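You operate a simulated robot arm through the tools that you are given. There is no shell and no other tool. Be economical: measure what you need, move in short steps, check, and stop when the job is done.

Carry out the task below with a simulated robot arm. There is one attempt and no reset: what you move stays moved.

JOB
Swap the cap on the blue-tagged port for the blue hose.
Fine: swing its brass lever open first and lock it again; the cap goes in the white tray; leave the other ports. Set down upright: black cap.

Only the result counts: the job must be done as asked and must still hold three seconds after the hand-in. Knocking over, shifting, dropping, spilling or breaking anything else fails it. Lids that push on must go on centred and level and be pressed home; caps that screw on are set level and turned clockwise until they are tight.

ROBOT AND FRAMES
A 6-joint arm with a two-finger parallel gripper on a trunk, on a base that drives. Base frame: it is fixed to the floor where the robot stands at the start and does not move with it; the origin is under the middle of the robot, x ahead of it, y to its left, z up; the surface under the hand at the start is at about z = 860. Readings come in mm, degrees, newtons and seconds.
With the tool pointing down near the work surface it reaches from about 180 to 640 mm from the robot's upright axis, wherever it stands. Its first joint turns from -166.0 to 166.0 degrees. Places, roughly: blue-tagged port [500, -200, 900]; inside of the white tray [700, -500, 900]; left brass lever on the black block [500, 0, 900]; middle brass lever on the black block [500, -200, 900]; right brass lever on the black block [500, -300, 900]. Payload 1.57 kg.
The TCP is the grasp point between the finger pads, 30 mm short of the fingertips. In the tool frame z runs along the fingers and y along their closing line. The gripper opens to 110 mm. The fingers are 24 mm wide and 12 mm thick; the gripper's body (48 by 112 mm) begins 78 mm behind the TCP.
Orientation is that of the tool frame in the base frame, as [roll, pitch, yaw] about the fixed x, y, z axes, in that order (R = Rz(yaw) Ry(pitch) Rx(roll)). With the fingers straight down and closing along the base's y, the tool's x points along the base's -x, its y along +y and its z along -z.

CONTROLS
- The arm moves only by the tool apply_moves. Its argument "deltas" is a list that holds one entry, the list of rows, each a list of 7 numbers: the shift along the tool's x, y, z in units of 20 mm (1.0 is 20 mm), then the turn, a rotation vector about the tool's x, y, z in units of 6 degrees (1.0 is 6 degrees), then the opening, from 0 (shut) to 1 (fully open). In form: [[[x, y, z, ax, ay, az, claw], ...]]. A call has 1 to 20 rows; each row shifts and turns the commanded pose from where the row before left it, along the tool's axes as they then stand. A call with a number of a shift or a turn outside -1 to 1 is refused whole. Each row takes 0.2 s and may step no farther than 50 mm and 8.6 degrees from the row before; otherwise, or with a gripper value out of range, the whole call is refused. Where a pose cannot be reached the arm comes as near as it can. A force on the tool above 40 N (or 10 N above the force at the start of the call, whichever is more), or a blocked arm, ends the call early, and 0.2 s more pass. The fingers move at their own pace (about 108 mm/s each) and stop on an object; they squeeze with about 29 N. The grip force told is the motor's: it shows also when the fingers shut on nothing. Time passes only in rows, and 0.2 s behind the last, so rows that do not move let the fingers close. It gives the time, the measured TCP pose, the force on the tool (base axes), the opening and the grip force at its end, in the units of the frame above (readings bear some noise), with the torque about the TCP (base axes, N m) and any sound that the robot's microphone picked up.
- Cameras (640 x 400 px; columns grow to the right, rows downward): "scene" is now at [40.1, 105.5, 1782.1]; the picture's right is [-0.39, -0.92, 0.00], its down [-0.72, 0.30, -0.62] and it looks along [0.57, -0.24, -0.79] (base axes); focal length 250 px, centre (320, 200). "wrist" rides on the gripper at [70, 16, -141] in the tool frame; the picture's right is [-0.23, 0.97, 0.00], its down [-0.86, -0.20, -0.48] and it looks along [-0.47, -0.11, 0.88] (tool axes); focal length 222 px, centre (320, 200). There is no depth. A picture from a camera that has moved, and an enlarged one, comes with that camera's place and axes in the base frame and with its lens. The place of the scene camera against the robot may be out by one fixed shift of up to 12 mm in any direction.
- get_image(camera): a new picture of that camera. It takes no simulated time.
- move_column(by): slides the trunk up (or, below 0, down) by that many mm; the arm and the scene camera ride with it, the base frame stays. It gives what a move gives, with no picture.
- base_move(legs): drives the robot by 1 to 6 legs, each [ahead, left, turn to the left] in mm, mm and degrees, along the robot's own axes; the way and the turn of a leg run together, so that a leg with both is an arc; at most 1500 mm and 180 degrees a leg. The arm and the cameras ride along, it lands a little off, and it stops where it bumps. It gives what a move gives.
- aim_head(pan, tilt): turns the head with the scene camera to pan (to the left, within 120 degrees either way) and tilt (down, from -29 to 69), counted from straight ahead of the robot. It gives what a move gives.
- close_up(camera, box): a new picture of the part [left, top, right, bottom] of that camera's present view, enlarged. It takes no simulated time.
- job_done(): hands the job in; it is judged then, once.

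Go step by step. Nothing tells you exact positions but the pictures and the camera data: compare them with the known pose of the tool, close in by small moves and look again before you grip or let go. The budget is 120 turns and 98 pictures, counting those below and the enlarged ones. Unless the task says otherwise, let go and move clear before handing in, and close with one line.

The tools are called after ">>>" by a JSON object that holds its "fn" and its "kwargs". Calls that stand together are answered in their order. apply_moves: Moves the arm, as the interface text tells. Its arguments: {"type":"object","properties":{"deltas":{"type":"array","items":{"type":"array","items":{"type":"array","items":{"type":"number"}}}}},"required":["deltas"]} The other tools are called the same way: move_column (by) slides the trunk up or down; base_move (legs) drives the base; aim_head (pan, tilt) turns the head that bears the scene camera; get_image (camera) takes a picture; close_up (camera, box) takes an enlarged picture of a part of a camera's view; job_done () hands the job in.

At the start:

```text
t: 0.0
tcp_pos: [388.4, -122.0, 1239.3]
tool_rot: [-180.0, 0.0, -179.9]
contact_force: [-0.3, 0.5, -0.5]
wrist_torque: [0.01, 0.01, -0.02]
finger_gap: 110.0
gripper_force: 0.1
trunk travel left (down, up): [-375.0, 215.0]
robot x, y, heading: [2.1, 2.3, 0.1]
head pan, tilt: [-22.8, 51.8]
```

scene: 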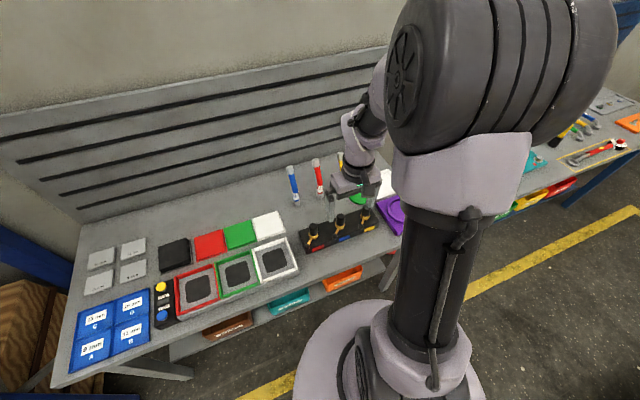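
wrist: 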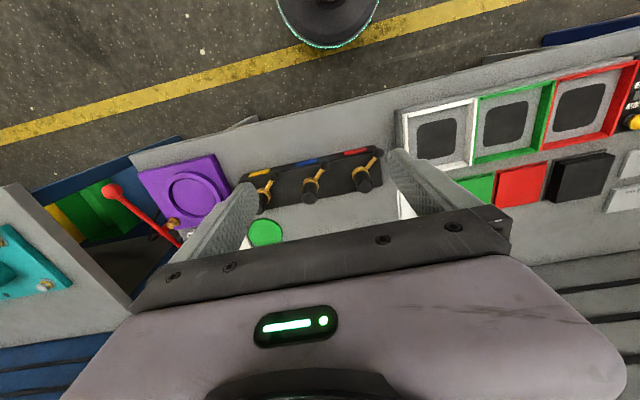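

I see a black block with three ports and brass levers, and hoses standing behind it. I'll take enlarged views first.

>>> {"fn": "close_up", "kwargs": {"camera": "scene", "box": [270, 140, 430, 260]}}

>>> {"fn": "close_up", "kwargs": {"camera": "wrist", "box": [220, 120, 420, 245]}}

```text
3.33 times, centred on (350, 200) of scene
camera zoom: at [40.1, 105.5, 1782.1], right [-0.39, -0.92, 0.0], down [-0.72, 0.3, -0.62], along [0.57, -0.24, -0.79], focal length 835 px, centre (220, 200)
```

zoom: 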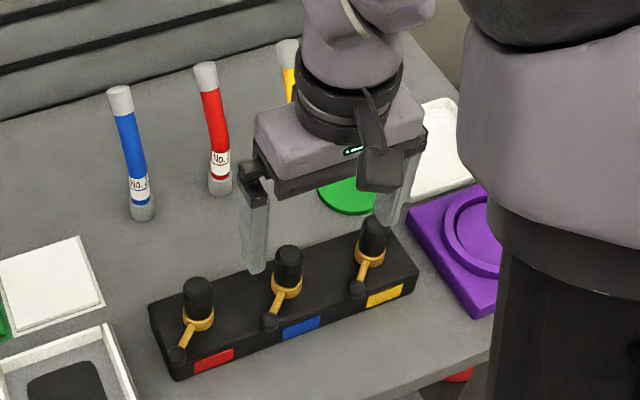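

```text
3.20 times, centred on (320, 182) of wrist
camera zoom: at [317.6, -105.7, 1380.8], right [0.23, 0.97, 0.0], down [0.86, -0.2, 0.48], along [0.47, -0.11, -0.88], focal length 711 px, centre (320, 256)
```

zoom: 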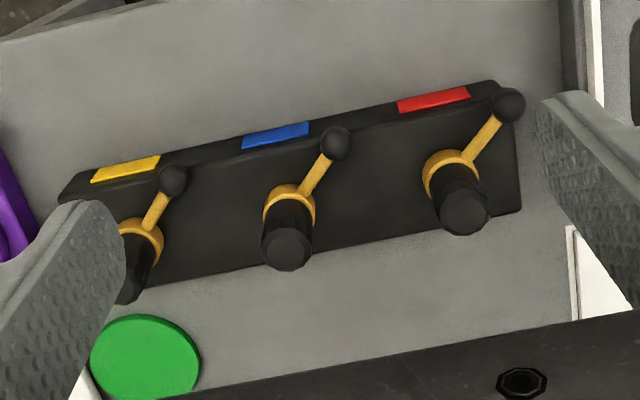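

>>> {"fn": "aim_head", "kwargs": {"pan": 0, "tilt": 65}}

>>> {"fn": "get_image", "kwargs": {"camera": "scene"}}

>>> {"fn": "aim_head", "kwargs": {"pan": -50, "tilt": 45}}

>>> {"fn": "get_image", "kwargs": {"camera": "scene"}}

```text
t: 0.9
tcp_pos: [388.6, -122.7, 1240.1]
tool_rot: [-180.0, 0.0, 179.9]
contact_force: [0.2, 0.9, 0.1]
wrist_torque: [0.0, 0.03, -0.01]
finger_gap: 110.1
gripper_force: 0.0
trunk travel left (down, up): [-375.0, 215.0]
robot x, y, heading: [2.7, -2.1, 0.0]
head pan, tilt: [0.0, 65.0]
```

```text
93 pictures are left
camera scene: at [31.3, 134.6, 1766.4], right [0.0, -1.0, 0.0], down [-0.91, 0.0, -0.42], along [0.42, 0.0, -0.91], focal length 250 px, centre (320, 200)
```

scene: 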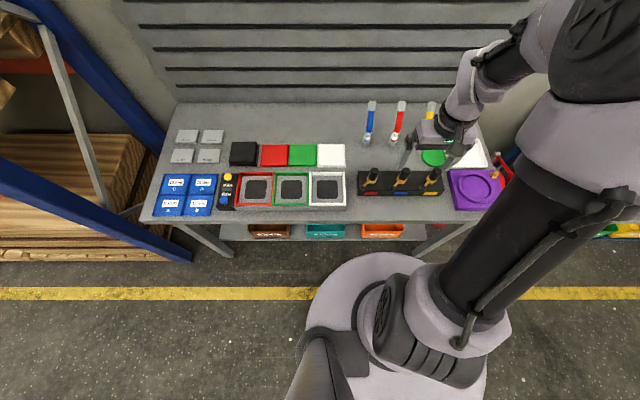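

```text
t: 2.0
tcp_pos: [388.9, -121.4, 1239.2]
tool_rot: [179.9, 0.0, 179.9]
contact_force: [-0.1, -1.2, 0.5]
wrist_torque: [0.0, 0.0, -0.02]
finger_gap: 109.9
gripper_force: 0.0
trunk travel left (down, up): [-375.0, 215.0]
robot x, y, heading: [-1.7, 1.9, -0.1]
head pan, tilt: [-50.0, 45.0]
```

```text
92 pictures are left
camera scene: at [22.9, 72.4, 1791.4], right [-0.77, -0.64, 0.0], down [-0.46, 0.54, -0.71], along [0.45, -0.54, -0.71], focal length 250 px, centre (320, 200)
```

scene: 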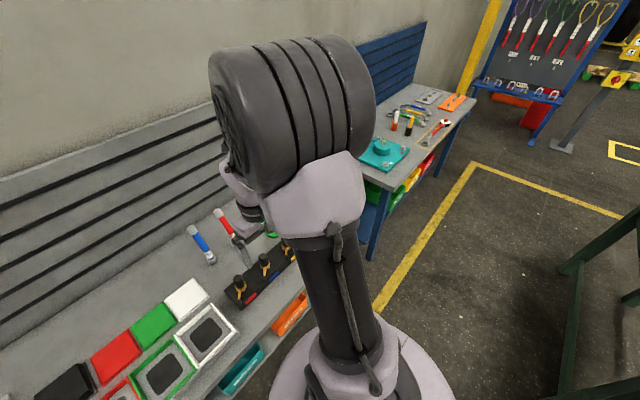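

I make the port about (535,-180), the blue hose about (723,-65) and the tray about (670,-500). The table edge is near x=356, so I'll drive to a spot where all three are within reach.

>>> {"fn": "base_move", "kwargs": {"legs": [[0, -200, 0], [110, 0, 0]]}}

>>> {"fn": "aim_head", "kwargs": {"pan": 10, "tilt": 60}}

>>> {"fn": "get_image", "kwargs": {"camera": "scene"}}

>>> {"fn": "get_image", "kwargs": {"camera": "wrist"}}

```text
t: 4.4
tcp_pos: [499.3, -320.5, 1239.3]
tool_rot: [-179.9, 0.0, -179.9]
contact_force: [0.9, -0.9, -0.4]
wrist_torque: [0.01, 0.06, -0.03]
finger_gap: 110.1
gripper_force: 0.0
trunk travel left (down, up): [-375.0, 215.0]
robot x, y, heading: [105.9, -197.1, 0.3]
head pan, tilt: [-50.0, 45.0]
```

```text
t: 5.7
tcp_pos: [498.9, -320.5, 1239.5]
tool_rot: [179.9, -0.1, -179.9]
contact_force: [-0.3, -0.5, 0.1]
wrist_torque: [-0.02, 0.02, -0.03]
finger_gap: 110.0
gripper_force: 0.0
trunk travel left (down, up): [-375.0, 215.0]
robot x, y, heading: [109.4, -196.5, 0.2]
head pan, tilt: [10.0, 60.0]
```

```text
91 pictures are left
camera scene: at [146.3, -52.5, 1771.9], right [0.17, -0.98, 0.0], down [-0.85, -0.15, -0.5], along [0.49, 0.09, -0.87], focal length 250 px, centre (320, 200)
```

scene: 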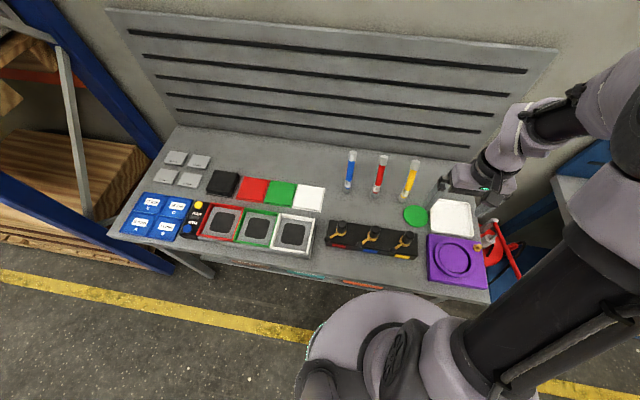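

```text
90 pictures are left
camera wrist: at [427.9, -304.1, 1380.8], right [0.23, 0.97, 0.0], down [0.86, -0.2, 0.48], along [0.47, -0.11, -0.88], focal length 222 px, centre (320, 200)
```

wrist: 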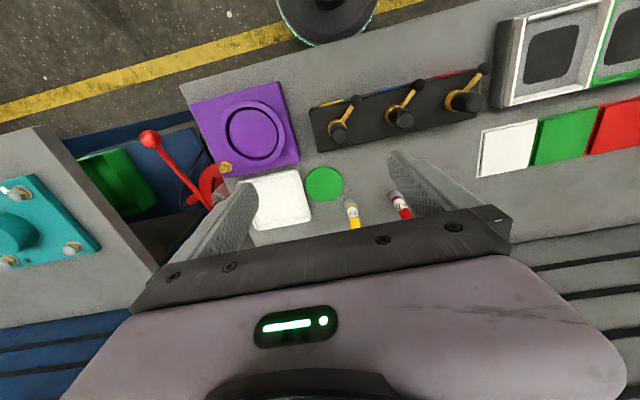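

Everything is clear and nothing was touched. Next I'll enlarge the block, the hoses and the tray.

>>> {"fn": "close_up", "kwargs": {"camera": "scene", "box": [320, 140, 480, 260]}}

>>> {"fn": "close_up", "kwargs": {"camera": "wrist", "box": [230, 60, 500, 235]}}

```text
3.33 times, centred on (400, 200) of scene
camera zoom: at [146.3, -52.5, 1771.9], right [0.17, -0.98, 0.0], down [-0.85, -0.15, -0.5], along [0.49, 0.09, -0.87], focal length 835 px, centre (53, 200)
```

zoom: 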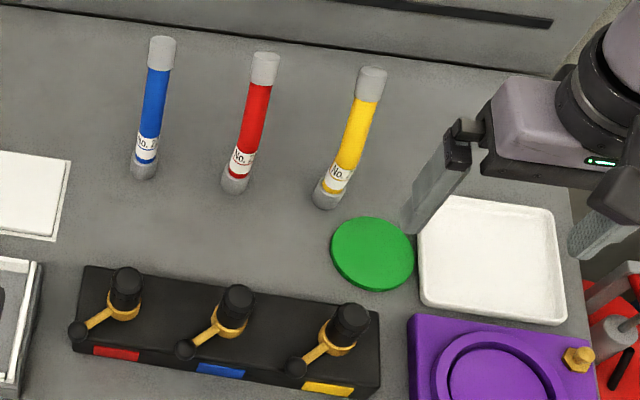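

```text
2.29 times, centred on (365, 148) of wrist
camera zoom: at [427.9, -304.1, 1380.8], right [0.23, 0.97, 0.0], down [0.86, -0.2, 0.48], along [0.47, -0.11, -0.88], focal length 508 px, centre (217, 320)
```

zoom: 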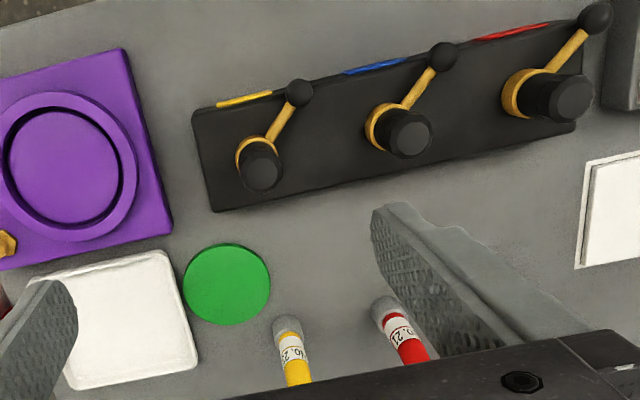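

The middle port carries the blue tag, and its lever points front-left. I'll bring the hand above the middle port for a close look.

>>> {"fn": "apply_moves", "kwargs": {"deltas": [[[0.14, 1, 1, 0, 0, 0, 1], [0.14, 1, 1, 0, 0, 0, 1], [0.14, 1, 1, 0, 0, 0, 1], [0.14, 1, 1, 0, 0, 0, 1], [0.14, 1, 1, 0, 0, 0, 1], [0.14, 1, 1, 0, 0, 0, 1], [0.14, 1, 1, 0, 0, 0, 1], [0, 0, 0, 0, 0, 0, 1]]]}}

>>> {"fn": "get_image", "kwargs": {"camera": "wrist"}}

>>> {"fn": "get_image", "kwargs": {"camera": "scene"}}

```text
t: 7.5
tcp_pos: [478.6, -179.7, 1099.3]
tool_rot: [179.9, 0.0, -179.9]
contact_force: [0.4, -0.4, 0.2]
wrist_torque: [0.01, -0.03, -0.02]
finger_gap: 110.1
gripper_force: 0.0
trunk travel left (down, up): [-375.0, 215.0]
robot x, y, heading: [108.9, -200.6, -0.1]
head pan, tilt: [10.0, 60.0]
```

```text
87 pictures are left
camera wrist: at [407.7, -164.6, 1240.7], right [0.23, 0.97, 0.0], down [0.86, -0.2, 0.48], along [0.47, -0.11, -0.88], focal length 222 px, centre (320, 200)
```

wrist: 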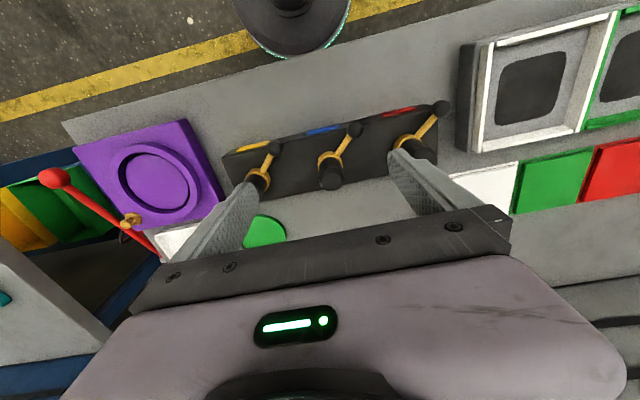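

```text
86 pictures are left
camera scene: at [145.9, -53.1, 1772.0], right [0.17, -0.98, 0.0], down [-0.85, -0.15, -0.5], along [0.49, 0.09, -0.87], focal length 250 px, centre (320, 200)
```

scene: 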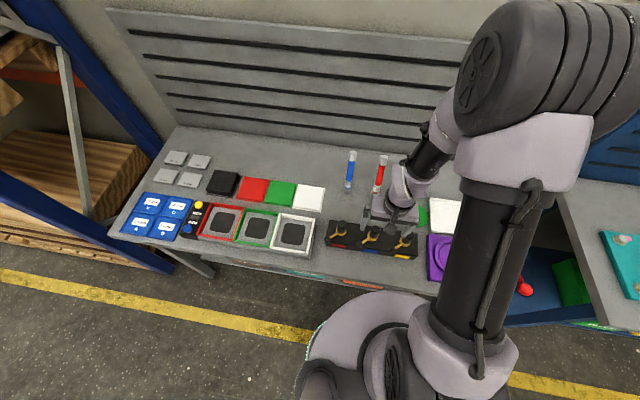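

>>> {"fn": "close_up", "kwargs": {"camera": "wrist", "box": [270, 90, 420, 200]}}

>>> {"fn": "close_up", "kwargs": {"camera": "scene", "box": [320, 200, 440, 275]}}

```text
3.64 times, centred on (345, 145) of wrist
camera zoom: at [407.7, -164.6, 1240.7], right [0.23, 0.97, 0.0], down [0.86, -0.2, 0.48], along [0.47, -0.11, -0.88], focal length 808 px, centre (229, 400)
```

zoom: 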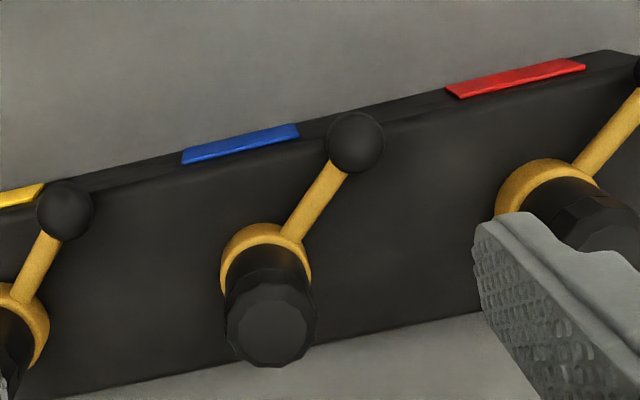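

```text
5.33 times, centred on (380, 238) of scene
camera zoom: at [145.9, -53.1, 1772.0], right [0.17, -0.98, 0.0], down [-0.85, -0.15, -0.5], along [0.49, 0.09, -0.87], focal length 1336 px, centre (0, 0)
```

zoom: 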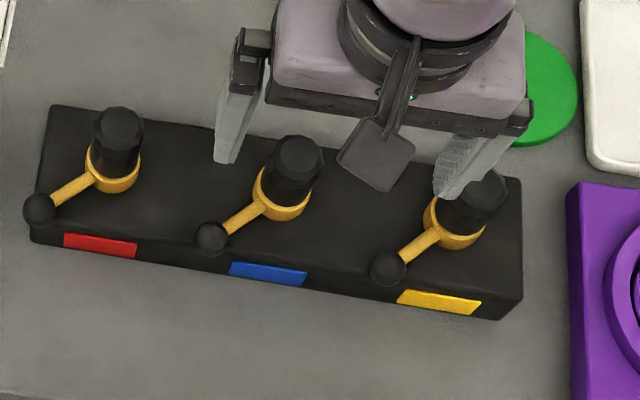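

The middle port is near (520,-176), with its lever knob near (480,-132). I'll turn the fingers square across the lever and hover over the knob.

>>> {"fn": "apply_moves", "kwargs": {"deltas": [[[0, 0, 0, 0, 0, 1, 0.4], [0, 0, 0, 0, 0, 1, 0.4], [0, 0, 0, 0, 0, 1, 0.4], [0, 0, 0, 0, 0, 1, 0.4], [0, 0, 0, 0, 0, 1, 0.4], [0, 0, 0, 0, 0, 1, 0.4], [0, 0, 0, 0, 0, 1, 0.4], [0, 0, 0, 0, 0, 1, 0.4], [0.86, 0.83, 1, 0, 0, 0, 0.4], [0.86, 0.83, 1, 0, 0, 0, 0.4], [0, 0, 1, 0, 0, 0, 0.4], [0, 0, 0, 0, 0, 0, 0.4]]]}}

>>> {"fn": "get_image", "kwargs": {"camera": "wrist"}}

```text
t: 10.1
tcp_pos: [479.7, -132.9, 1038.5]
tool_rot: [-180.0, 0.0, 132.2]
contact_force: [-0.2, -0.3, -0.9]
wrist_torque: [0.03, -0.02, 0.01]
finger_gap: 44.0
gripper_force: 0.2
trunk travel left (down, up): [-375.0, 215.0]
robot x, y, heading: [111.8, -197.2, 0.1]
head pan, tilt: [10.0, 60.0]
```

```text
83 pictures are left
camera wrist: at [444.3, -69.9, 1180.4], right [0.88, 0.48, 0.0], down [0.42, -0.77, 0.48], along [0.23, -0.42, -0.88], focal length 222 px, centre (320, 200)
```

wrist: 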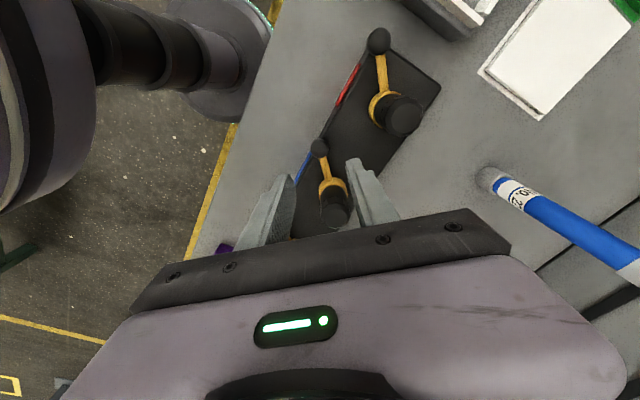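

>>> {"fn": "close_up", "kwargs": {"camera": "wrist", "box": [260, 120, 420, 240]}}

>>> {"fn": "close_up", "kwargs": {"camera": "wrist", "box": [460, 150, 640, 285]}}

```text
3.33 times, centred on (340, 180) of wrist
camera zoom: at [444.3, -69.9, 1180.4], right [0.88, 0.48, 0.0], down [0.42, -0.77, 0.48], along [0.23, -0.42, -0.88], focal length 740 px, centre (253, 267)
```

zoom: 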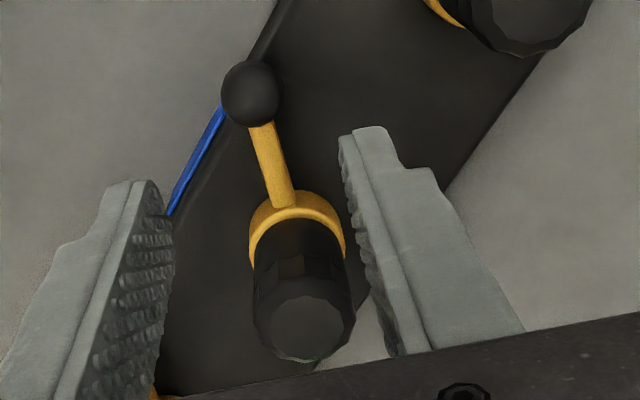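

```text
2.96 times, centred on (550, 218) of wrist
camera zoom: at [444.3, -69.9, 1180.4], right [0.88, 0.48, 0.0], down [0.42, -0.77, 0.48], along [0.23, -0.42, -0.88], focal length 658 px, centre (-362, 148)
```

zoom: 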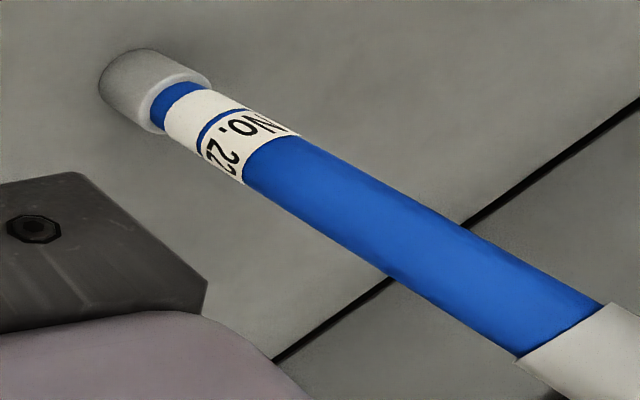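

Triangulation gives the port axis at (521,-176), the cap top at z≈982 and the knob at (478,-133,925), on an arm of about 61 mm at 135°. I'll descend over the knob and close on it.

>>> {"fn": "apply_moves", "kwargs": {"deltas": [[[0, 0, 1, 0, 0, 0, 0.4], [0, 0, 1, 0, 0, 0, 0.4], [0, 0, 1, 0, 0, 0, 0.4], [0, 0, 1, 0, 0, 0, 0.4], [0, 0, 0.65, 0, 0, 0, 0.4], [0, 0, 0, 0, 0, 0, 0.4]]]}}

>>> {"fn": "get_image", "kwargs": {"camera": "wrist"}}

```text
t: 11.5
tcp_pos: [481.3, -131.4, 946.5]
tool_rot: [-180.0, 0.0, 132.1]
contact_force: [-0.5, 0.7, -0.6]
wrist_torque: [0.0, -0.03, -0.01]
finger_gap: 43.9
gripper_force: 0.1
trunk travel left (down, up): [-375.0, 215.0]
robot x, y, heading: [109.4, -195.8, 0.2]
head pan, tilt: [10.0, 60.0]
```

```text
80 pictures are left
camera wrist: at [445.2, -69.6, 1087.1], right [0.88, 0.48, 0.0], down [0.42, -0.77, 0.48], along [0.23, -0.42, -0.88], focal length 222 px, centre (320, 200)
```

wrist: 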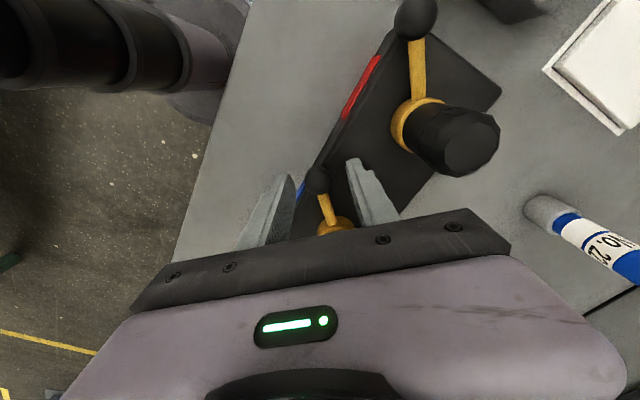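

>>> {"fn": "apply_moves", "kwargs": {"deltas": [[[0, 0, 0, 0, 0, 0, 0.24], [0, 0, 0, 0, 0, 0, 0.24], [0, 0.2, 0, 0, 0, 0, 0.24], [0, 0.2, 0, 0, 0, 0, 0.24], [0, 0, 0, 0, 0, 0, 0.24]]]}}

```text
t: 12.7
tcp_pos: [485.2, -128.5, 945.4]
tool_rot: [-180.0, 0.0, 132.1]
contact_force: [-6.1, -5.7, -0.2]
wrist_torque: [0.02, 0.18, 0.05]
finger_gap: 33.4
gripper_force: 3.8
trunk travel left (down, up): [-375.0, 215.0]
robot x, y, heading: [109.5, -196.7, 0.1]
head pan, tilt: [10.0, 60.0]
```

>>> {"fn": "apply_moves", "kwargs": {"deltas": [[[0, 0.15, 0, 0, 0, 0, 0.24], [0, 0.15, 0, 0, 0, 0, 0.24], [0, 0, 0, 0, 0, 0, 0.24]]]}}

>>> {"fn": "close_up", "kwargs": {"camera": "wrist", "box": [260, 120, 420, 240]}}

```text
t: 13.5
tcp_pos: [488.5, -122.9, 945.5]
tool_rot: [179.9, 0.0, 131.9]
contact_force: [-14.1, -12.4, -7.7]
wrist_torque: [-0.1, 0.19, 0.07]
finger_gap: 43.6
gripper_force: 9.3
trunk travel left (down, up): [-375.0, 215.0]
robot x, y, heading: [107.3, -199.3, -0.0]
head pan, tilt: [10.0, 60.0]
```

```text
3.33 times, centred on (340, 180) of wrist
camera zoom: at [453.7, -61.7, 1087.8], right [0.88, 0.48, 0.0], down [0.42, -0.77, 0.48], along [0.23, -0.42, -0.88], focal length 740 px, centre (253, 267)
```

zoom: 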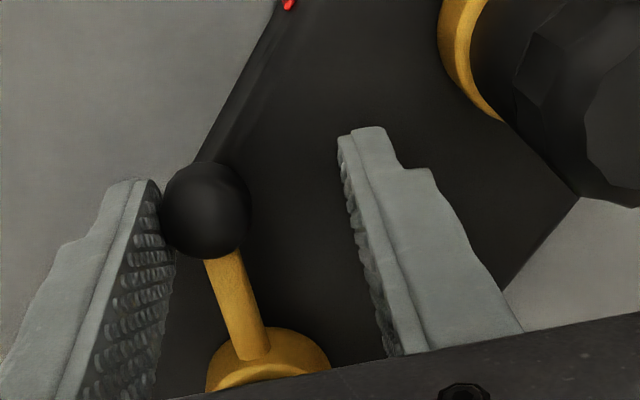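

The lever didn't move clockwise: about 19 N only pushed the finger open. I'll back off and try the other way.

>>> {"fn": "apply_moves", "kwargs": {"deltas": [[[0, -0.35, 0, 0, 0, 0, 0.35], [0, -0.35, 0, 0, 0, 0, 0.2], [0, 0, 0, 0, 0, 0, 0.0], [0, 0, 0, 0, 0, 0, 0.0]]]}}

```text
t: 14.5
tcp_pos: [480.4, -131.8, 946.4]
tool_rot: [179.9, 0.1, 132.1]
contact_force: [1.7, -2.9, 9.4]
wrist_torque: [-0.18, -0.08, 0.16]
finger_gap: 20.8
gripper_force: 34.3
trunk travel left (down, up): [-375.0, 215.0]
robot x, y, heading: [109.4, -197.9, -0.0]
head pan, tilt: [10.0, 60.0]
```

>>> {"fn": "apply_moves", "kwargs": {"deltas": [[[0, -0.2, 0, 0, 0, 0, 0.0], [0, -0.2, 0, 0, 0, 0, 0.0], [0, 0, 0, 0, 0, 0, 0.0]]]}}

```text
t: 15.3
tcp_pos: [474.8, -137.2, 945.1]
tool_rot: [179.9, 0.0, 132.0]
contact_force: [4.7, 3.7, 10.9]
wrist_torque: [-0.47, -0.26, 0.28]
finger_gap: 21.1
gripper_force: 34.8
trunk travel left (down, up): [-375.0, 215.0]
robot x, y, heading: [113.0, -197.2, 0.2]
head pan, tilt: [10.0, 60.0]
```

It moves freely counter-clockwise, about 8 mm at 6 N. I'll follow the arc around the port in small chunks.

>>> {"fn": "apply_moves", "kwargs": {"deltas": [[[-0.048, -0.26, 0, 0, 0, -0.833, 0.0], [-0.048, -0.26, 0, 0, 0, -0.833, 0.0], [-0.048, -0.26, 0, 0, 0, -0.833, 0.0], [-0.048, -0.26, 0, 0, 0, -0.833, 0.0], [0, 0, 0, 0, 0, 0, 0.0]]]}}

```text
t: 16.5
tcp_pos: [464.5, -156.5, 945.0]
tool_rot: [180.0, 0.0, 152.0]
contact_force: [6.7, 0.0, 11.6]
wrist_torque: [-0.23, 0.11, 0.2]
finger_gap: 21.1
gripper_force: 33.8
trunk travel left (down, up): [-375.0, 215.0]
robot x, y, heading: [111.1, -196.0, 0.2]
head pan, tilt: [10.0, 60.0]
```

>>> {"fn": "apply_moves", "kwargs": {"deltas": [[[-0.048, -0.26, 0, 0, 0, -0.833, 0.0], [-0.048, -0.26, 0, 0, 0, -0.833, 0.0], [-0.048, -0.26, 0, 0, 0, -0.833, 0.0], [-0.048, -0.26, 0, 0, 0, -0.833, 0.0], [0, 0, 0, 0, 0, 0, 0.0]]]}}

>>> {"fn": "get_image", "kwargs": {"camera": "wrist"}}

>>> {"fn": "close_up", "kwargs": {"camera": "scene", "box": [320, 200, 440, 275]}}

```text
t: 17.7
tcp_pos: [461.0, -177.2, 945.5]
tool_rot: [-180.0, 0.1, 172.2]
contact_force: [9.9, 1.4, 7.2]
wrist_torque: [0.34, -0.88, 0.16]
finger_gap: 21.1
gripper_force: 34.5
trunk travel left (down, up): [-375.0, 215.0]
robot x, y, heading: [113.7, -196.0, 0.4]
head pan, tilt: [10.0, 60.0]
```

```text
78 pictures are left
camera wrist: at [393.5, -151.2, 1087.9], right [0.36, 0.93, 0.0], down [0.82, -0.31, 0.48], along [0.45, -0.17, -0.88], focal length 222 px, centre (320, 200)
```

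wrist: 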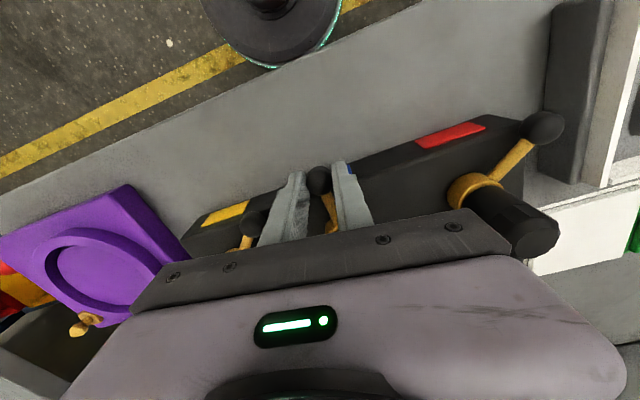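

```text
5.33 times, centred on (380, 238) of scene
camera zoom: at [147.3, -52.1, 1771.9], right [0.17, -0.98, 0.0], down [-0.85, -0.15, -0.5], along [0.49, 0.09, -0.87], focal length 1336 px, centre (0, 0)
```

zoom: 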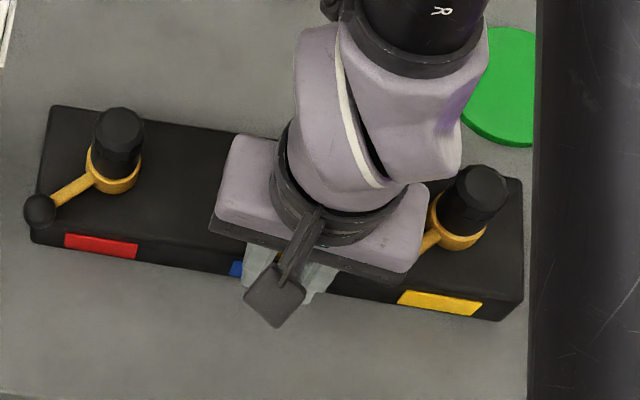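

>>> {"fn": "apply_moves", "kwargs": {"deltas": [[[-0.1, -0.26, 0, 0, 0, -0.833, 0.0], [-0.09, -0.26, 0, 0, 0, -0.833, 0.0], [0, 0, 0, 0, 0, 0, 0.0]]]}}

>>> {"fn": "close_up", "kwargs": {"camera": "wrist", "box": [210, 140, 400, 260]}}

```text
t: 18.5
tcp_pos: [463.7, -186.7, 945.7]
tool_rot: [180.0, -0.2, -177.8]
contact_force: [1.4, 4.2, 7.0]
wrist_torque: [0.41, 0.28, 0.26]
finger_gap: 21.2
gripper_force: 34.6
trunk travel left (down, up): [-375.0, 215.0]
robot x, y, heading: [108.0, -198.7, 0.1]
head pan, tilt: [10.0, 60.0]
```

```text
3.33 times, centred on (305, 200) of wrist
camera zoom: at [391.5, -173.7, 1088.0], right [0.19, 0.98, 0.0], down [0.86, -0.17, 0.48], along [0.47, -0.09, -0.88], focal length 740 px, centre (370, 200)
```

zoom: 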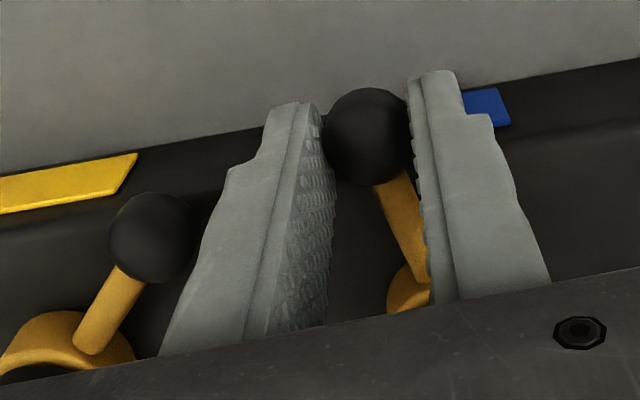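

I released at about 190° because the far finger is near the next lever. I'll go around and push from behind with the fingers closed.

>>> {"fn": "apply_moves", "kwargs": {"deltas": [[[0, 0, 0, 0, 0, 0, 0.24], [0, 0, 0, 0, 0, 0, 0.24], [0, 0, -1, 0, 0, 0, 0.24], [0, 0, -1, 0, 0, -0.67, 0.24], [-0.16, 0.65, 0, 0, 0, -0.67, 0], [-0.16, 0.65, 0, 0, 0, 0, 0], [0, 0, 0, 0, 0, 0, 0], [0, 0, 0, 0, 0, 0, 0]]]}}

>>> {"fn": "get_image", "kwargs": {"camera": "wrist"}}

```text
t: 20.3
tcp_pos: [466.3, -162.1, 985.0]
tool_rot: [180.0, 0.0, -169.9]
contact_force: [0.0, -0.4, 0.8]
wrist_torque: [0.02, 0.0, 0.03]
finger_gap: 0.1
gripper_force: 21.0
trunk travel left (down, up): [-375.0, 215.0]
robot x, y, heading: [107.4, -199.6, -0.2]
head pan, tilt: [10.0, 60.0]
```

```text
75 pictures are left
camera wrist: at [393.7, -157.8, 1127.3], right [0.05, 1.0, 0.0], down [0.88, -0.05, 0.48], along [0.48, -0.03, -0.88], focal length 222 px, centre (320, 200)
```

wrist: 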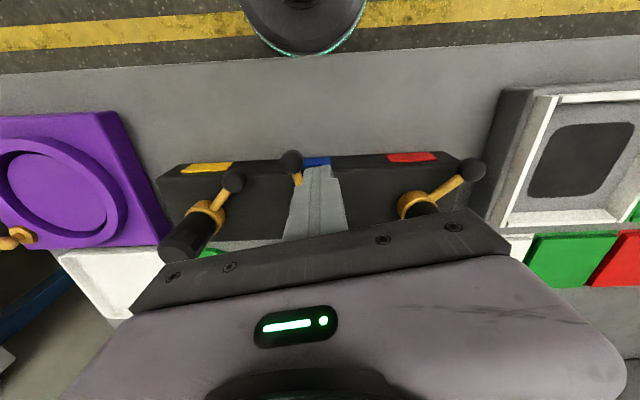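

>>> {"fn": "apply_moves", "kwargs": {"deltas": [[[0, 0.12, 0, 0, 0, 0, 0], [0, 0, 1, 0, 0, 0, 0], [0, 0, 1, 0, 0, 0, 0], [0.05, -0.23, 0, 0, 0, 0, 0], [0.088, -0.23, 0, 0, 0, -0.833, 0], [0.088, -0.23, 0, 0, 0, -0.833, 0], [0, 0, 0, 0, 0, 0, 0]]]}}

>>> {"fn": "close_up", "kwargs": {"camera": "wrist", "box": [210, 120, 400, 240]}}

```text
t: 21.9
tcp_pos: [463.5, -172.3, 946.1]
tool_rot: [180.0, 0.0, -159.9]
contact_force: [0.3, -0.2, -0.8]
wrist_torque: [-0.03, -0.01, 0.0]
finger_gap: 0.1
gripper_force: 21.8
trunk travel left (down, up): [-375.0, 215.0]
robot x, y, heading: [109.1, -202.4, -0.1]
head pan, tilt: [10.0, 60.0]
```

```text
3.33 times, centred on (305, 180) of wrist
camera zoom: at [391.9, -181.9, 1087.5], right [-0.12, 0.99, 0.0], down [0.87, 0.11, 0.48], along [0.47, 0.06, -0.88], focal length 740 px, centre (370, 267)
```

zoom: 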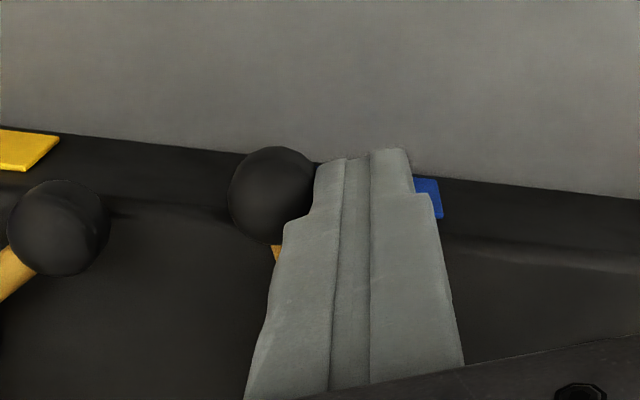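

>>> {"fn": "apply_moves", "kwargs": {"deltas": [[[0.088, -0.23, 0, 0, 0, -0.833, 0], [0.088, -0.23, 0, 0, 0, -0.833, 0], [0, 0, 0, 0, 0, 0, 0]]]}}

>>> {"fn": "apply_moves", "kwargs": {"deltas": [[[0.088, -0.23, 0, 0, 0, -0.833, 0], [0, 0, 0, 0, 0, 0, 0]]]}}

>>> {"fn": "close_up", "kwargs": {"camera": "wrist", "box": [210, 120, 400, 240]}}

```text
t: 22.7
tcp_pos: [464.6, -182.0, 946.3]
tool_rot: [-179.9, 0.1, -149.8]
contact_force: [0.6, 0.7, -0.3]
wrist_torque: [0.02, -0.03, -0.01]
finger_gap: 0.1
gripper_force: 21.6
trunk travel left (down, up): [-375.0, 215.0]
robot x, y, heading: [108.4, -197.4, 0.4]
head pan, tilt: [10.0, 60.0]
```

```text
t: 23.3
tcp_pos: [464.1, -187.3, 945.8]
tool_rot: [-180.0, -0.1, -144.9]
contact_force: [0.2, -0.2, 0.4]
wrist_torque: [0.01, 0.0, -0.01]
finger_gap: 0.0
gripper_force: 21.3
trunk travel left (down, up): [-375.0, 215.0]
robot x, y, heading: [112.6, -196.9, 0.0]
head pan, tilt: [10.0, 60.0]
```

```text
3.33 times, centred on (305, 180) of wrist
camera zoom: at [397.5, -214.9, 1087.9], right [-0.37, 0.93, 0.0], down [0.81, 0.33, 0.48], along [0.44, 0.18, -0.88], focal length 740 px, centre (370, 267)
```

zoom: 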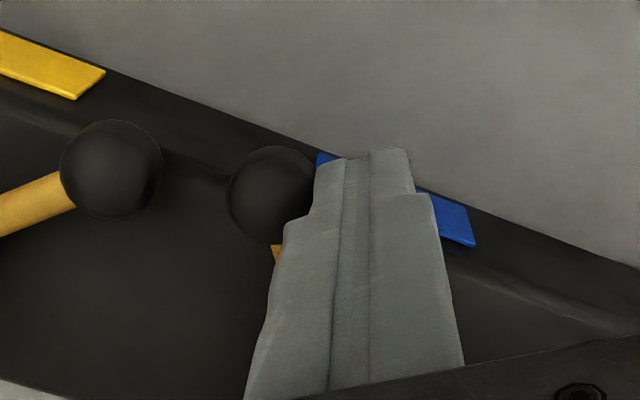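

>>> {"fn": "apply_moves", "kwargs": {"deltas": [[[0.088, -0.23, 0, 0, 0, -0.833, 0], [0, 0, 0, 0, 0, 0, 0]]]}}

>>> {"fn": "apply_moves", "kwargs": {"deltas": [[[0.044, -0.115, 0, 0, 0, -0.417, 0], [0, 0, 0, 0, 0, 0, 0]]]}}

>>> {"fn": "close_up", "kwargs": {"camera": "wrist", "box": [210, 120, 400, 240]}}

```text
t: 23.9
tcp_pos: [466.9, -192.8, 946.7]
tool_rot: [-180.0, 0.0, -139.9]
contact_force: [0.1, 1.2, -0.5]
wrist_torque: [0.01, 0.01, -0.02]
finger_gap: 0.2
gripper_force: 21.2
trunk travel left (down, up): [-375.0, 215.0]
robot x, y, heading: [110.0, -197.5, 0.3]
head pan, tilt: [10.0, 60.0]
```

```text
t: 24.5
tcp_pos: [467.9, -195.1, 946.4]
tool_rot: [-179.9, 0.0, -137.4]
contact_force: [0.1, 0.9, -0.2]
wrist_torque: [-0.02, 0.01, -0.01]
finger_gap: 0.0
gripper_force: 20.4
trunk travel left (down, up): [-375.0, 215.0]
robot x, y, heading: [112.9, -198.1, -0.0]
head pan, tilt: [10.0, 60.0]
```

```text
3.33 times, centred on (305, 180) of wrist
camera zoom: at [403.8, -230.5, 1088.2], right [-0.49, 0.87, 0.0], down [0.76, 0.43, 0.48], along [0.42, 0.24, -0.88], focal length 740 px, centre (370, 267)
```

zoom: 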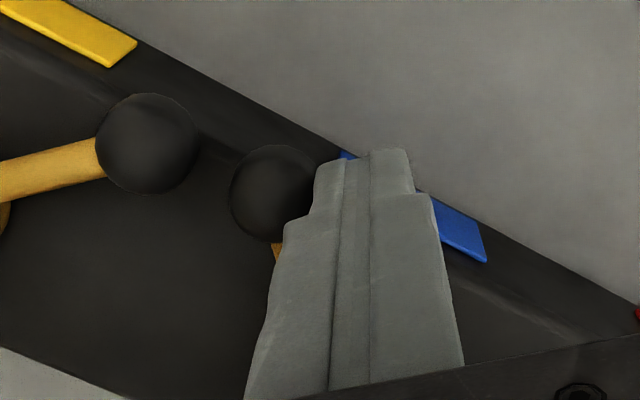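

>>> {"fn": "apply_moves", "kwargs": {"deltas": [[[0.044, -0.115, 0, 0, 0, -0.417, 0], [0, 0, 0, 0, 0, 0, 0]]]}}

>>> {"fn": "apply_moves", "kwargs": {"deltas": [[[0.03, -0.08, 0, 0, 0, -0.3, 0], [0, 0, 0, 0, 0, 0, 0]]]}}

>>> {"fn": "close_up", "kwargs": {"camera": "wrist", "box": [210, 120, 400, 240]}}

```text
t: 25.1
tcp_pos: [468.4, -196.7, 946.2]
tool_rot: [-179.9, 0.0, -134.9]
contact_force: [0.1, -0.1, -0.1]
wrist_torque: [0.0, -0.01, 0.01]
finger_gap: 0.0
gripper_force: 21.2
trunk travel left (down, up): [-375.0, 215.0]
robot x, y, heading: [113.4, -200.7, 0.3]
head pan, tilt: [10.0, 60.0]
```

```text
t: 25.7
tcp_pos: [467.3, -198.5, 945.9]
tool_rot: [-179.9, 0.0, -133.2]
contact_force: [-0.3, -0.3, -0.9]
wrist_torque: [0.02, 0.02, 0.01]
finger_gap: 0.0
gripper_force: 21.4
trunk travel left (down, up): [-375.0, 215.0]
robot x, y, heading: [109.9, -199.6, 0.1]
head pan, tilt: [10.0, 60.0]
```

```text
3.33 times, centred on (305, 180) of wrist
camera zoom: at [408.3, -238.8, 1088.0], right [-0.56, 0.83, 0.0], down [0.73, 0.49, 0.48], along [0.4, 0.27, -0.88], focal length 740 px, centre (370, 267)
```

zoom: 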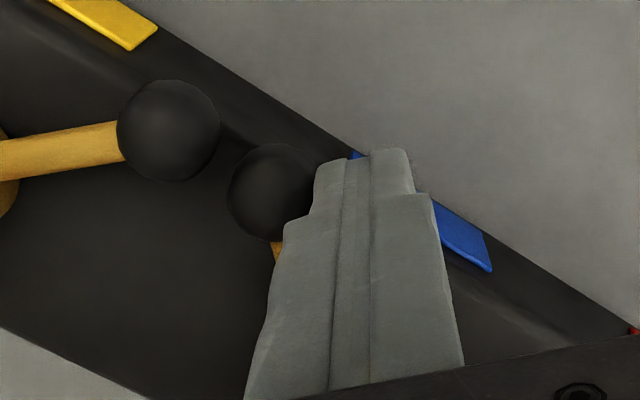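

The lever is now about 92° open and just clear of its neighbour. I'll back off, rise and line up above the cap.

>>> {"fn": "apply_moves", "kwargs": {"deltas": [[[0, 0.5, 0, 0, 0, 0, 0], [0, 0, -1, 0, 0, 0, 0], [0, 0, -1, 0, 0, 0, 0], [0, 0, -1, 0, 0, 0, 0], [0, 0, -1, 0, 0, 0, 0.6], [0, 0, 0, 0, 0, 0.97, 0.6], [0, 0, 0, 0, 0, 0.97, 0.6], [0, 0, 0, 0, 0, 0.97, 0.6], [0, 0, 0, 0, 0, 0.97, 0.6], [0, 0, 0, 0, 0, 0.97, 0.6], [0, 0, 0, 0, 0, 0.97, 0.6], [0, 0, 0, 0, 0, 0.97, 0.6], [0, 0, 0, 0, 0, 0.97, 0.6], [0, 0, 0, 0, 0, 0, 0.6]]]}}

>>> {"fn": "get_image", "kwargs": {"camera": "wrist"}}

```text
t: 28.7
tcp_pos: [461.2, -191.9, 1026.6]
tool_rot: [180.0, 0.1, -179.7]
contact_force: [0.0, 0.0, 0.0]
wrist_torque: [0.0, -0.01, -0.01]
finger_gap: 66.3
gripper_force: 0.1
trunk travel left (down, up): [-375.0, 215.0]
robot x, y, heading: [111.6, -200.5, -0.0]
head pan, tilt: [10.0, 60.0]
```

```text
70 pictures are left
camera wrist: at [390.4, -176.2, 1167.7], right [0.22, 0.97, 0.0], down [0.86, -0.2, 0.48], along [0.47, -0.11, -0.88], focal length 222 px, centre (320, 200)
```

wrist: 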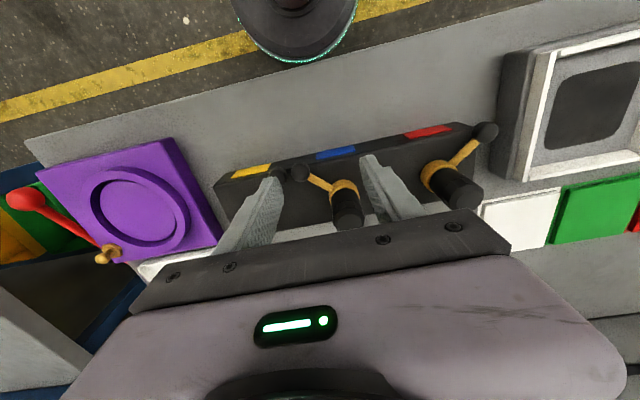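

>>> {"fn": "apply_moves", "kwargs": {"deltas": [[[-1, 0.27, 0, 0, 0, 0, 0.6], [-1, 0.27, 0, 0, 0, 0, 0.6], [-0.99, 0.26, 0, 0, 0, 0, 0.6], [0, 0, 0, 0, 0, 0, 0.6]]]}}

>>> {"fn": "get_image", "kwargs": {"camera": "wrist"}}

>>> {"fn": "close_up", "kwargs": {"camera": "scene", "box": [320, 200, 440, 275]}}

```text
t: 29.7
tcp_pos: [520.4, -175.4, 1024.5]
tool_rot: [-180.0, -0.1, -179.6]
contact_force: [-0.4, -0.4, -1.2]
wrist_torque: [0.0, -0.01, 0.0]
finger_gap: 65.8
gripper_force: 0.1
trunk travel left (down, up): [-375.0, 215.0]
robot x, y, heading: [114.6, -201.8, -0.1]
head pan, tilt: [10.0, 60.0]
```

```text
69 pictures are left
camera wrist: at [449.6, -159.8, 1167.1], right [0.22, 0.98, 0.0], down [0.86, -0.19, 0.48], along [0.47, -0.11, -0.88], focal length 222 px, centre (320, 200)
```

wrist: 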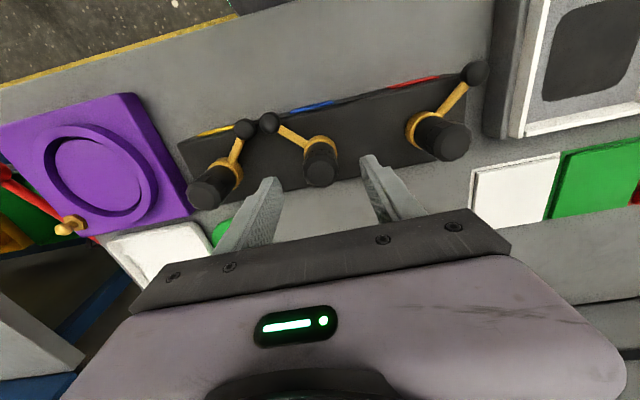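

```text
5.33 times, centred on (380, 238) of scene
camera zoom: at [145.9, -52.6, 1772.0], right [0.17, -0.98, 0.0], down [-0.85, -0.15, -0.5], along [0.49, 0.09, -0.87], focal length 1336 px, centre (0, 0)
```

zoom: 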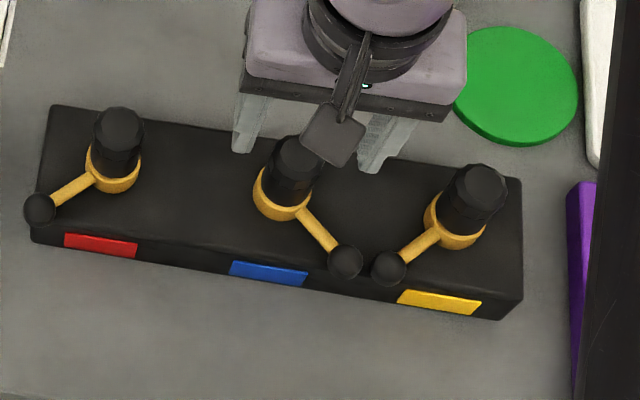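

The cap top is confirmed at (521,-176). I'll descend and grip it.

>>> {"fn": "apply_moves", "kwargs": {"deltas": [[[0, 0, 1, 0, 0, 0, 0.6], [0, 0, 1, 0, 0, 0, 0.6], [0, 0, 1, 0, 0, 0, 0.6], [0, 0, 0.3, 0, 0, 0, 0.6], [0, 0, 0, 0, 0, 0, 0.3], [0, 0, 0, 0, 0, 0, 0.0], [0, 0, 0, 0, 0, 0, 0.0]]]}}

```text
t: 31.3
tcp_pos: [520.6, -175.1, 958.8]
tool_rot: [-180.0, 0.0, -179.6]
contact_force: [-0.9, -0.9, -5.9]
wrist_torque: [-0.02, -0.99, -0.06]
finger_gap: 38.1
gripper_force: 43.5
trunk travel left (down, up): [-375.0, 215.0]
robot x, y, heading: [109.5, -192.7, 0.3]
head pan, tilt: [10.0, 60.0]
```

>>> {"fn": "close_up", "kwargs": {"camera": "wrist", "box": [220, 130, 430, 260]}}

```text
3.05 times, centred on (325, 195) of wrist
camera zoom: at [450.2, -159.9, 1101.3], right [0.22, 0.98, 0.0], down [0.86, -0.19, 0.48], along [0.47, -0.11, -0.88], focal length 677 px, centre (305, 215)
```

zoom: 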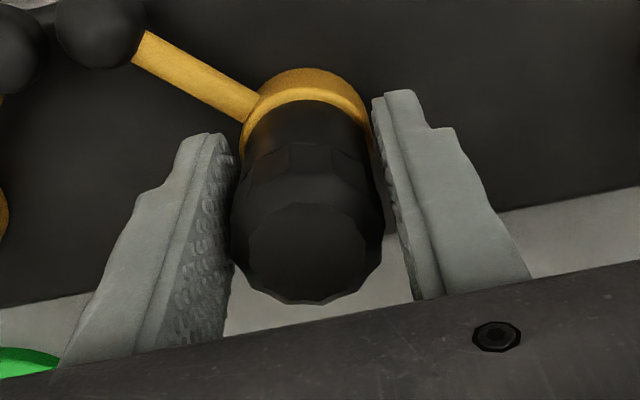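

>>> {"fn": "apply_moves", "kwargs": {"deltas": [[[0, 0, -0.15, 0, 0, 0, 0], [0, 0, -0.15, 0, 0, 0, 0], [0, 0, -0.15, 0, 0, 0, 0], [0, 0, 0, 0, 0, 0, 0]]]}}

>>> {"fn": "close_up", "kwargs": {"camera": "wrist", "box": [220, 130, 430, 260]}}

```text
t: 32.3
tcp_pos: [520.4, -176.4, 969.5]
tool_rot: [-180.0, 0.0, -179.7]
contact_force: [0.1, 0.7, -0.1]
wrist_torque: [0.0, 0.02, -0.01]
finger_gap: 34.4
gripper_force: 28.9
trunk travel left (down, up): [-375.0, 215.0]
robot x, y, heading: [106.6, -197.7, 0.1]
head pan, tilt: [10.0, 60.0]
```

```text
3.05 times, centred on (325, 195) of wrist
camera zoom: at [450.0, -159.9, 1111.0], right [0.22, 0.98, 0.0], down [0.86, -0.19, 0.48], along [0.47, -0.11, -0.88], focal length 677 px, centre (305, 215)
```

zoom: 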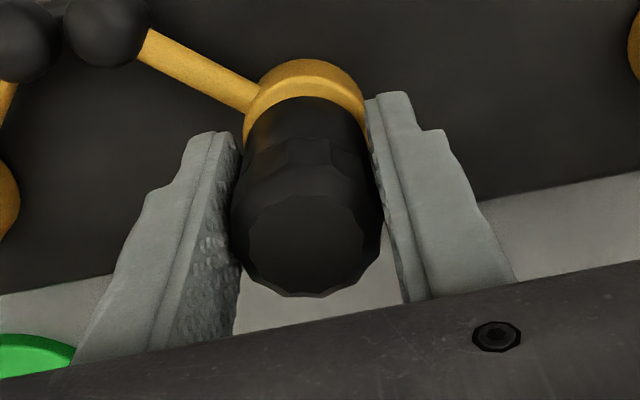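

The fingers had first touched the brass ring; now they hold the cap at 34 mm. I'll lift further and check whether it came along.

>>> {"fn": "apply_moves", "kwargs": {"deltas": [[[0, 0, -0.5, 0, 0, 0, 0], [0, 0, -1, 0, 0, 0, 0], [0, 0, -1, 0, 0, 0, 0], [0, 0, -1, 0, 0, 0, 0], [0, 0, -1, 0, 0, 0, 0], [0, 0, 0, 0, 0, 0, 0]]]}}

>>> {"fn": "get_image", "kwargs": {"camera": "wrist"}}

>>> {"fn": "close_up", "kwargs": {"camera": "scene", "box": [320, 180, 460, 268]}}

```text
t: 33.7
tcp_pos: [521.9, -175.2, 1058.5]
tool_rot: [180.0, 0.1, -179.7]
contact_force: [0.6, 1.0, -0.2]
wrist_torque: [0.04, 0.01, -0.01]
finger_gap: 31.7
gripper_force: 29.2
trunk travel left (down, up): [-375.0, 215.0]
robot x, y, heading: [110.9, -198.0, 0.4]
head pan, tilt: [10.0, 60.0]
```

```text
65 pictures are left
camera wrist: at [451.0, -160.0, 1201.5], right [0.22, 0.98, 0.0], down [0.86, -0.19, 0.48], along [0.47, -0.11, -0.88], focal length 222 px, centre (320, 200)
```

wrist: 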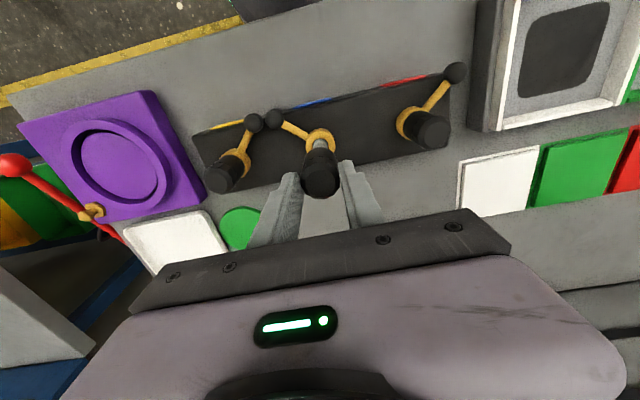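

```text
4.55 times, centred on (390, 224) of scene
camera zoom: at [146.9, -52.3, 1771.9], right [0.17, -0.98, 0.0], down [-0.85, -0.15, -0.5], along [0.49, 0.09, -0.87], focal length 1138 px, centre (2, 91)
```

zoom: 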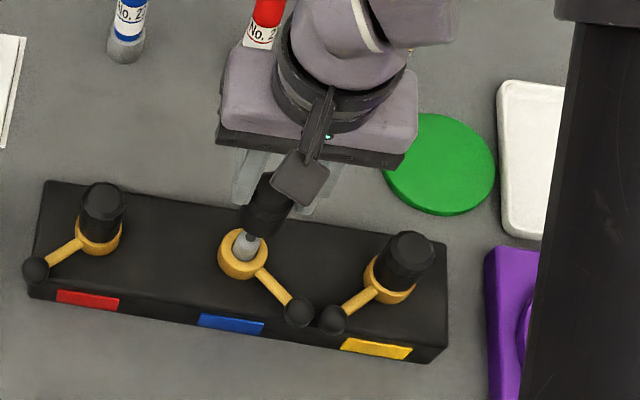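

>>> {"fn": "close_up", "kwargs": {"camera": "wrist", "box": [240, 110, 400, 220]}}

```text
3.64 times, centred on (320, 165) of wrist
camera zoom: at [451.0, -160.0, 1201.5], right [0.22, 0.98, 0.0], down [0.86, -0.19, 0.48], along [0.47, -0.11, -0.88], focal length 808 px, centre (320, 327)
```

zoom: 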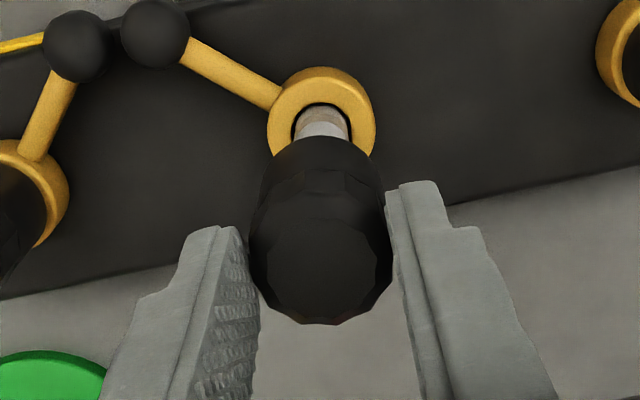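

The cap is off and upright, held by its upper ~15 mm. I'll raise it and carry it gently over the tray.

>>> {"fn": "apply_moves", "kwargs": {"deltas": [[[0, 0, -0.5, 0, 0, 0, 0], [0, 0, -0.8, 0, 0, 0, 0], [0, 0, -0.8, 0, 0, 0, 0], [0, 0, -0.6, 0, 0, 0, 0], [0, 0, -0.3, 0, 0, 0, 0], [-0.2, -0.4, 0, 0, 0, 0, 0], [-0.3, -0.7, 0, 0, 0, 0, 0], [-0.43, -1, 0, 0, 0, 0, 0], [-0.43, -1, 0, 0, 0, 0, 0], [-0.43, -1, 0, 0, 0, 0, 0], [-0.43, -1, 0, 0, 0, 0, 0], [-0.43, -1, 0, 0, 0, 0, 0], [-0.43, -1, 0, 0, 0, 0, 0], [-0.43, -1, 0, 0, 0, 0, 0], [-0.43, -1, 0, 0, 0, 0, 0], [-0.43, -1, 0, 0, 0, 0, 0], [-0.43, -1, 0, 0, 0, 0, 0], [-0.43, -1, 0, 0, 0, 0, 0], [-0.43, -1, 0, 0, 0, 0, 0], [0, 0, 0, 0, 0, 0, 0]]]}}

>>> {"fn": "get_image", "kwargs": {"camera": "wrist"}}

```text
t: 37.9
tcp_pos: [635.0, -437.6, 1118.0]
tool_rot: [179.9, 0.0, -179.5]
contact_force: [-1.0, -0.4, 0.1]
wrist_torque: [-0.03, -0.01, 0.0]
finger_gap: 31.5
gripper_force: 28.9
trunk travel left (down, up): [-375.0, 215.0]
robot x, y, heading: [109.7, -199.3, 0.2]
head pan, tilt: [10.0, 60.0]
```

```text
62 pictures are left
camera wrist: at [564.6, -421.3, 1261.6], right [0.22, 0.98, 0.0], down [0.86, -0.19, 0.48], along [0.47, -0.11, -0.88], focal length 222 px, centre (320, 200)
```

wrist: 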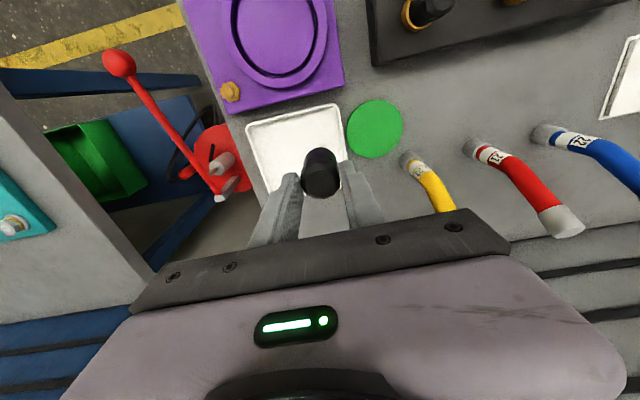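

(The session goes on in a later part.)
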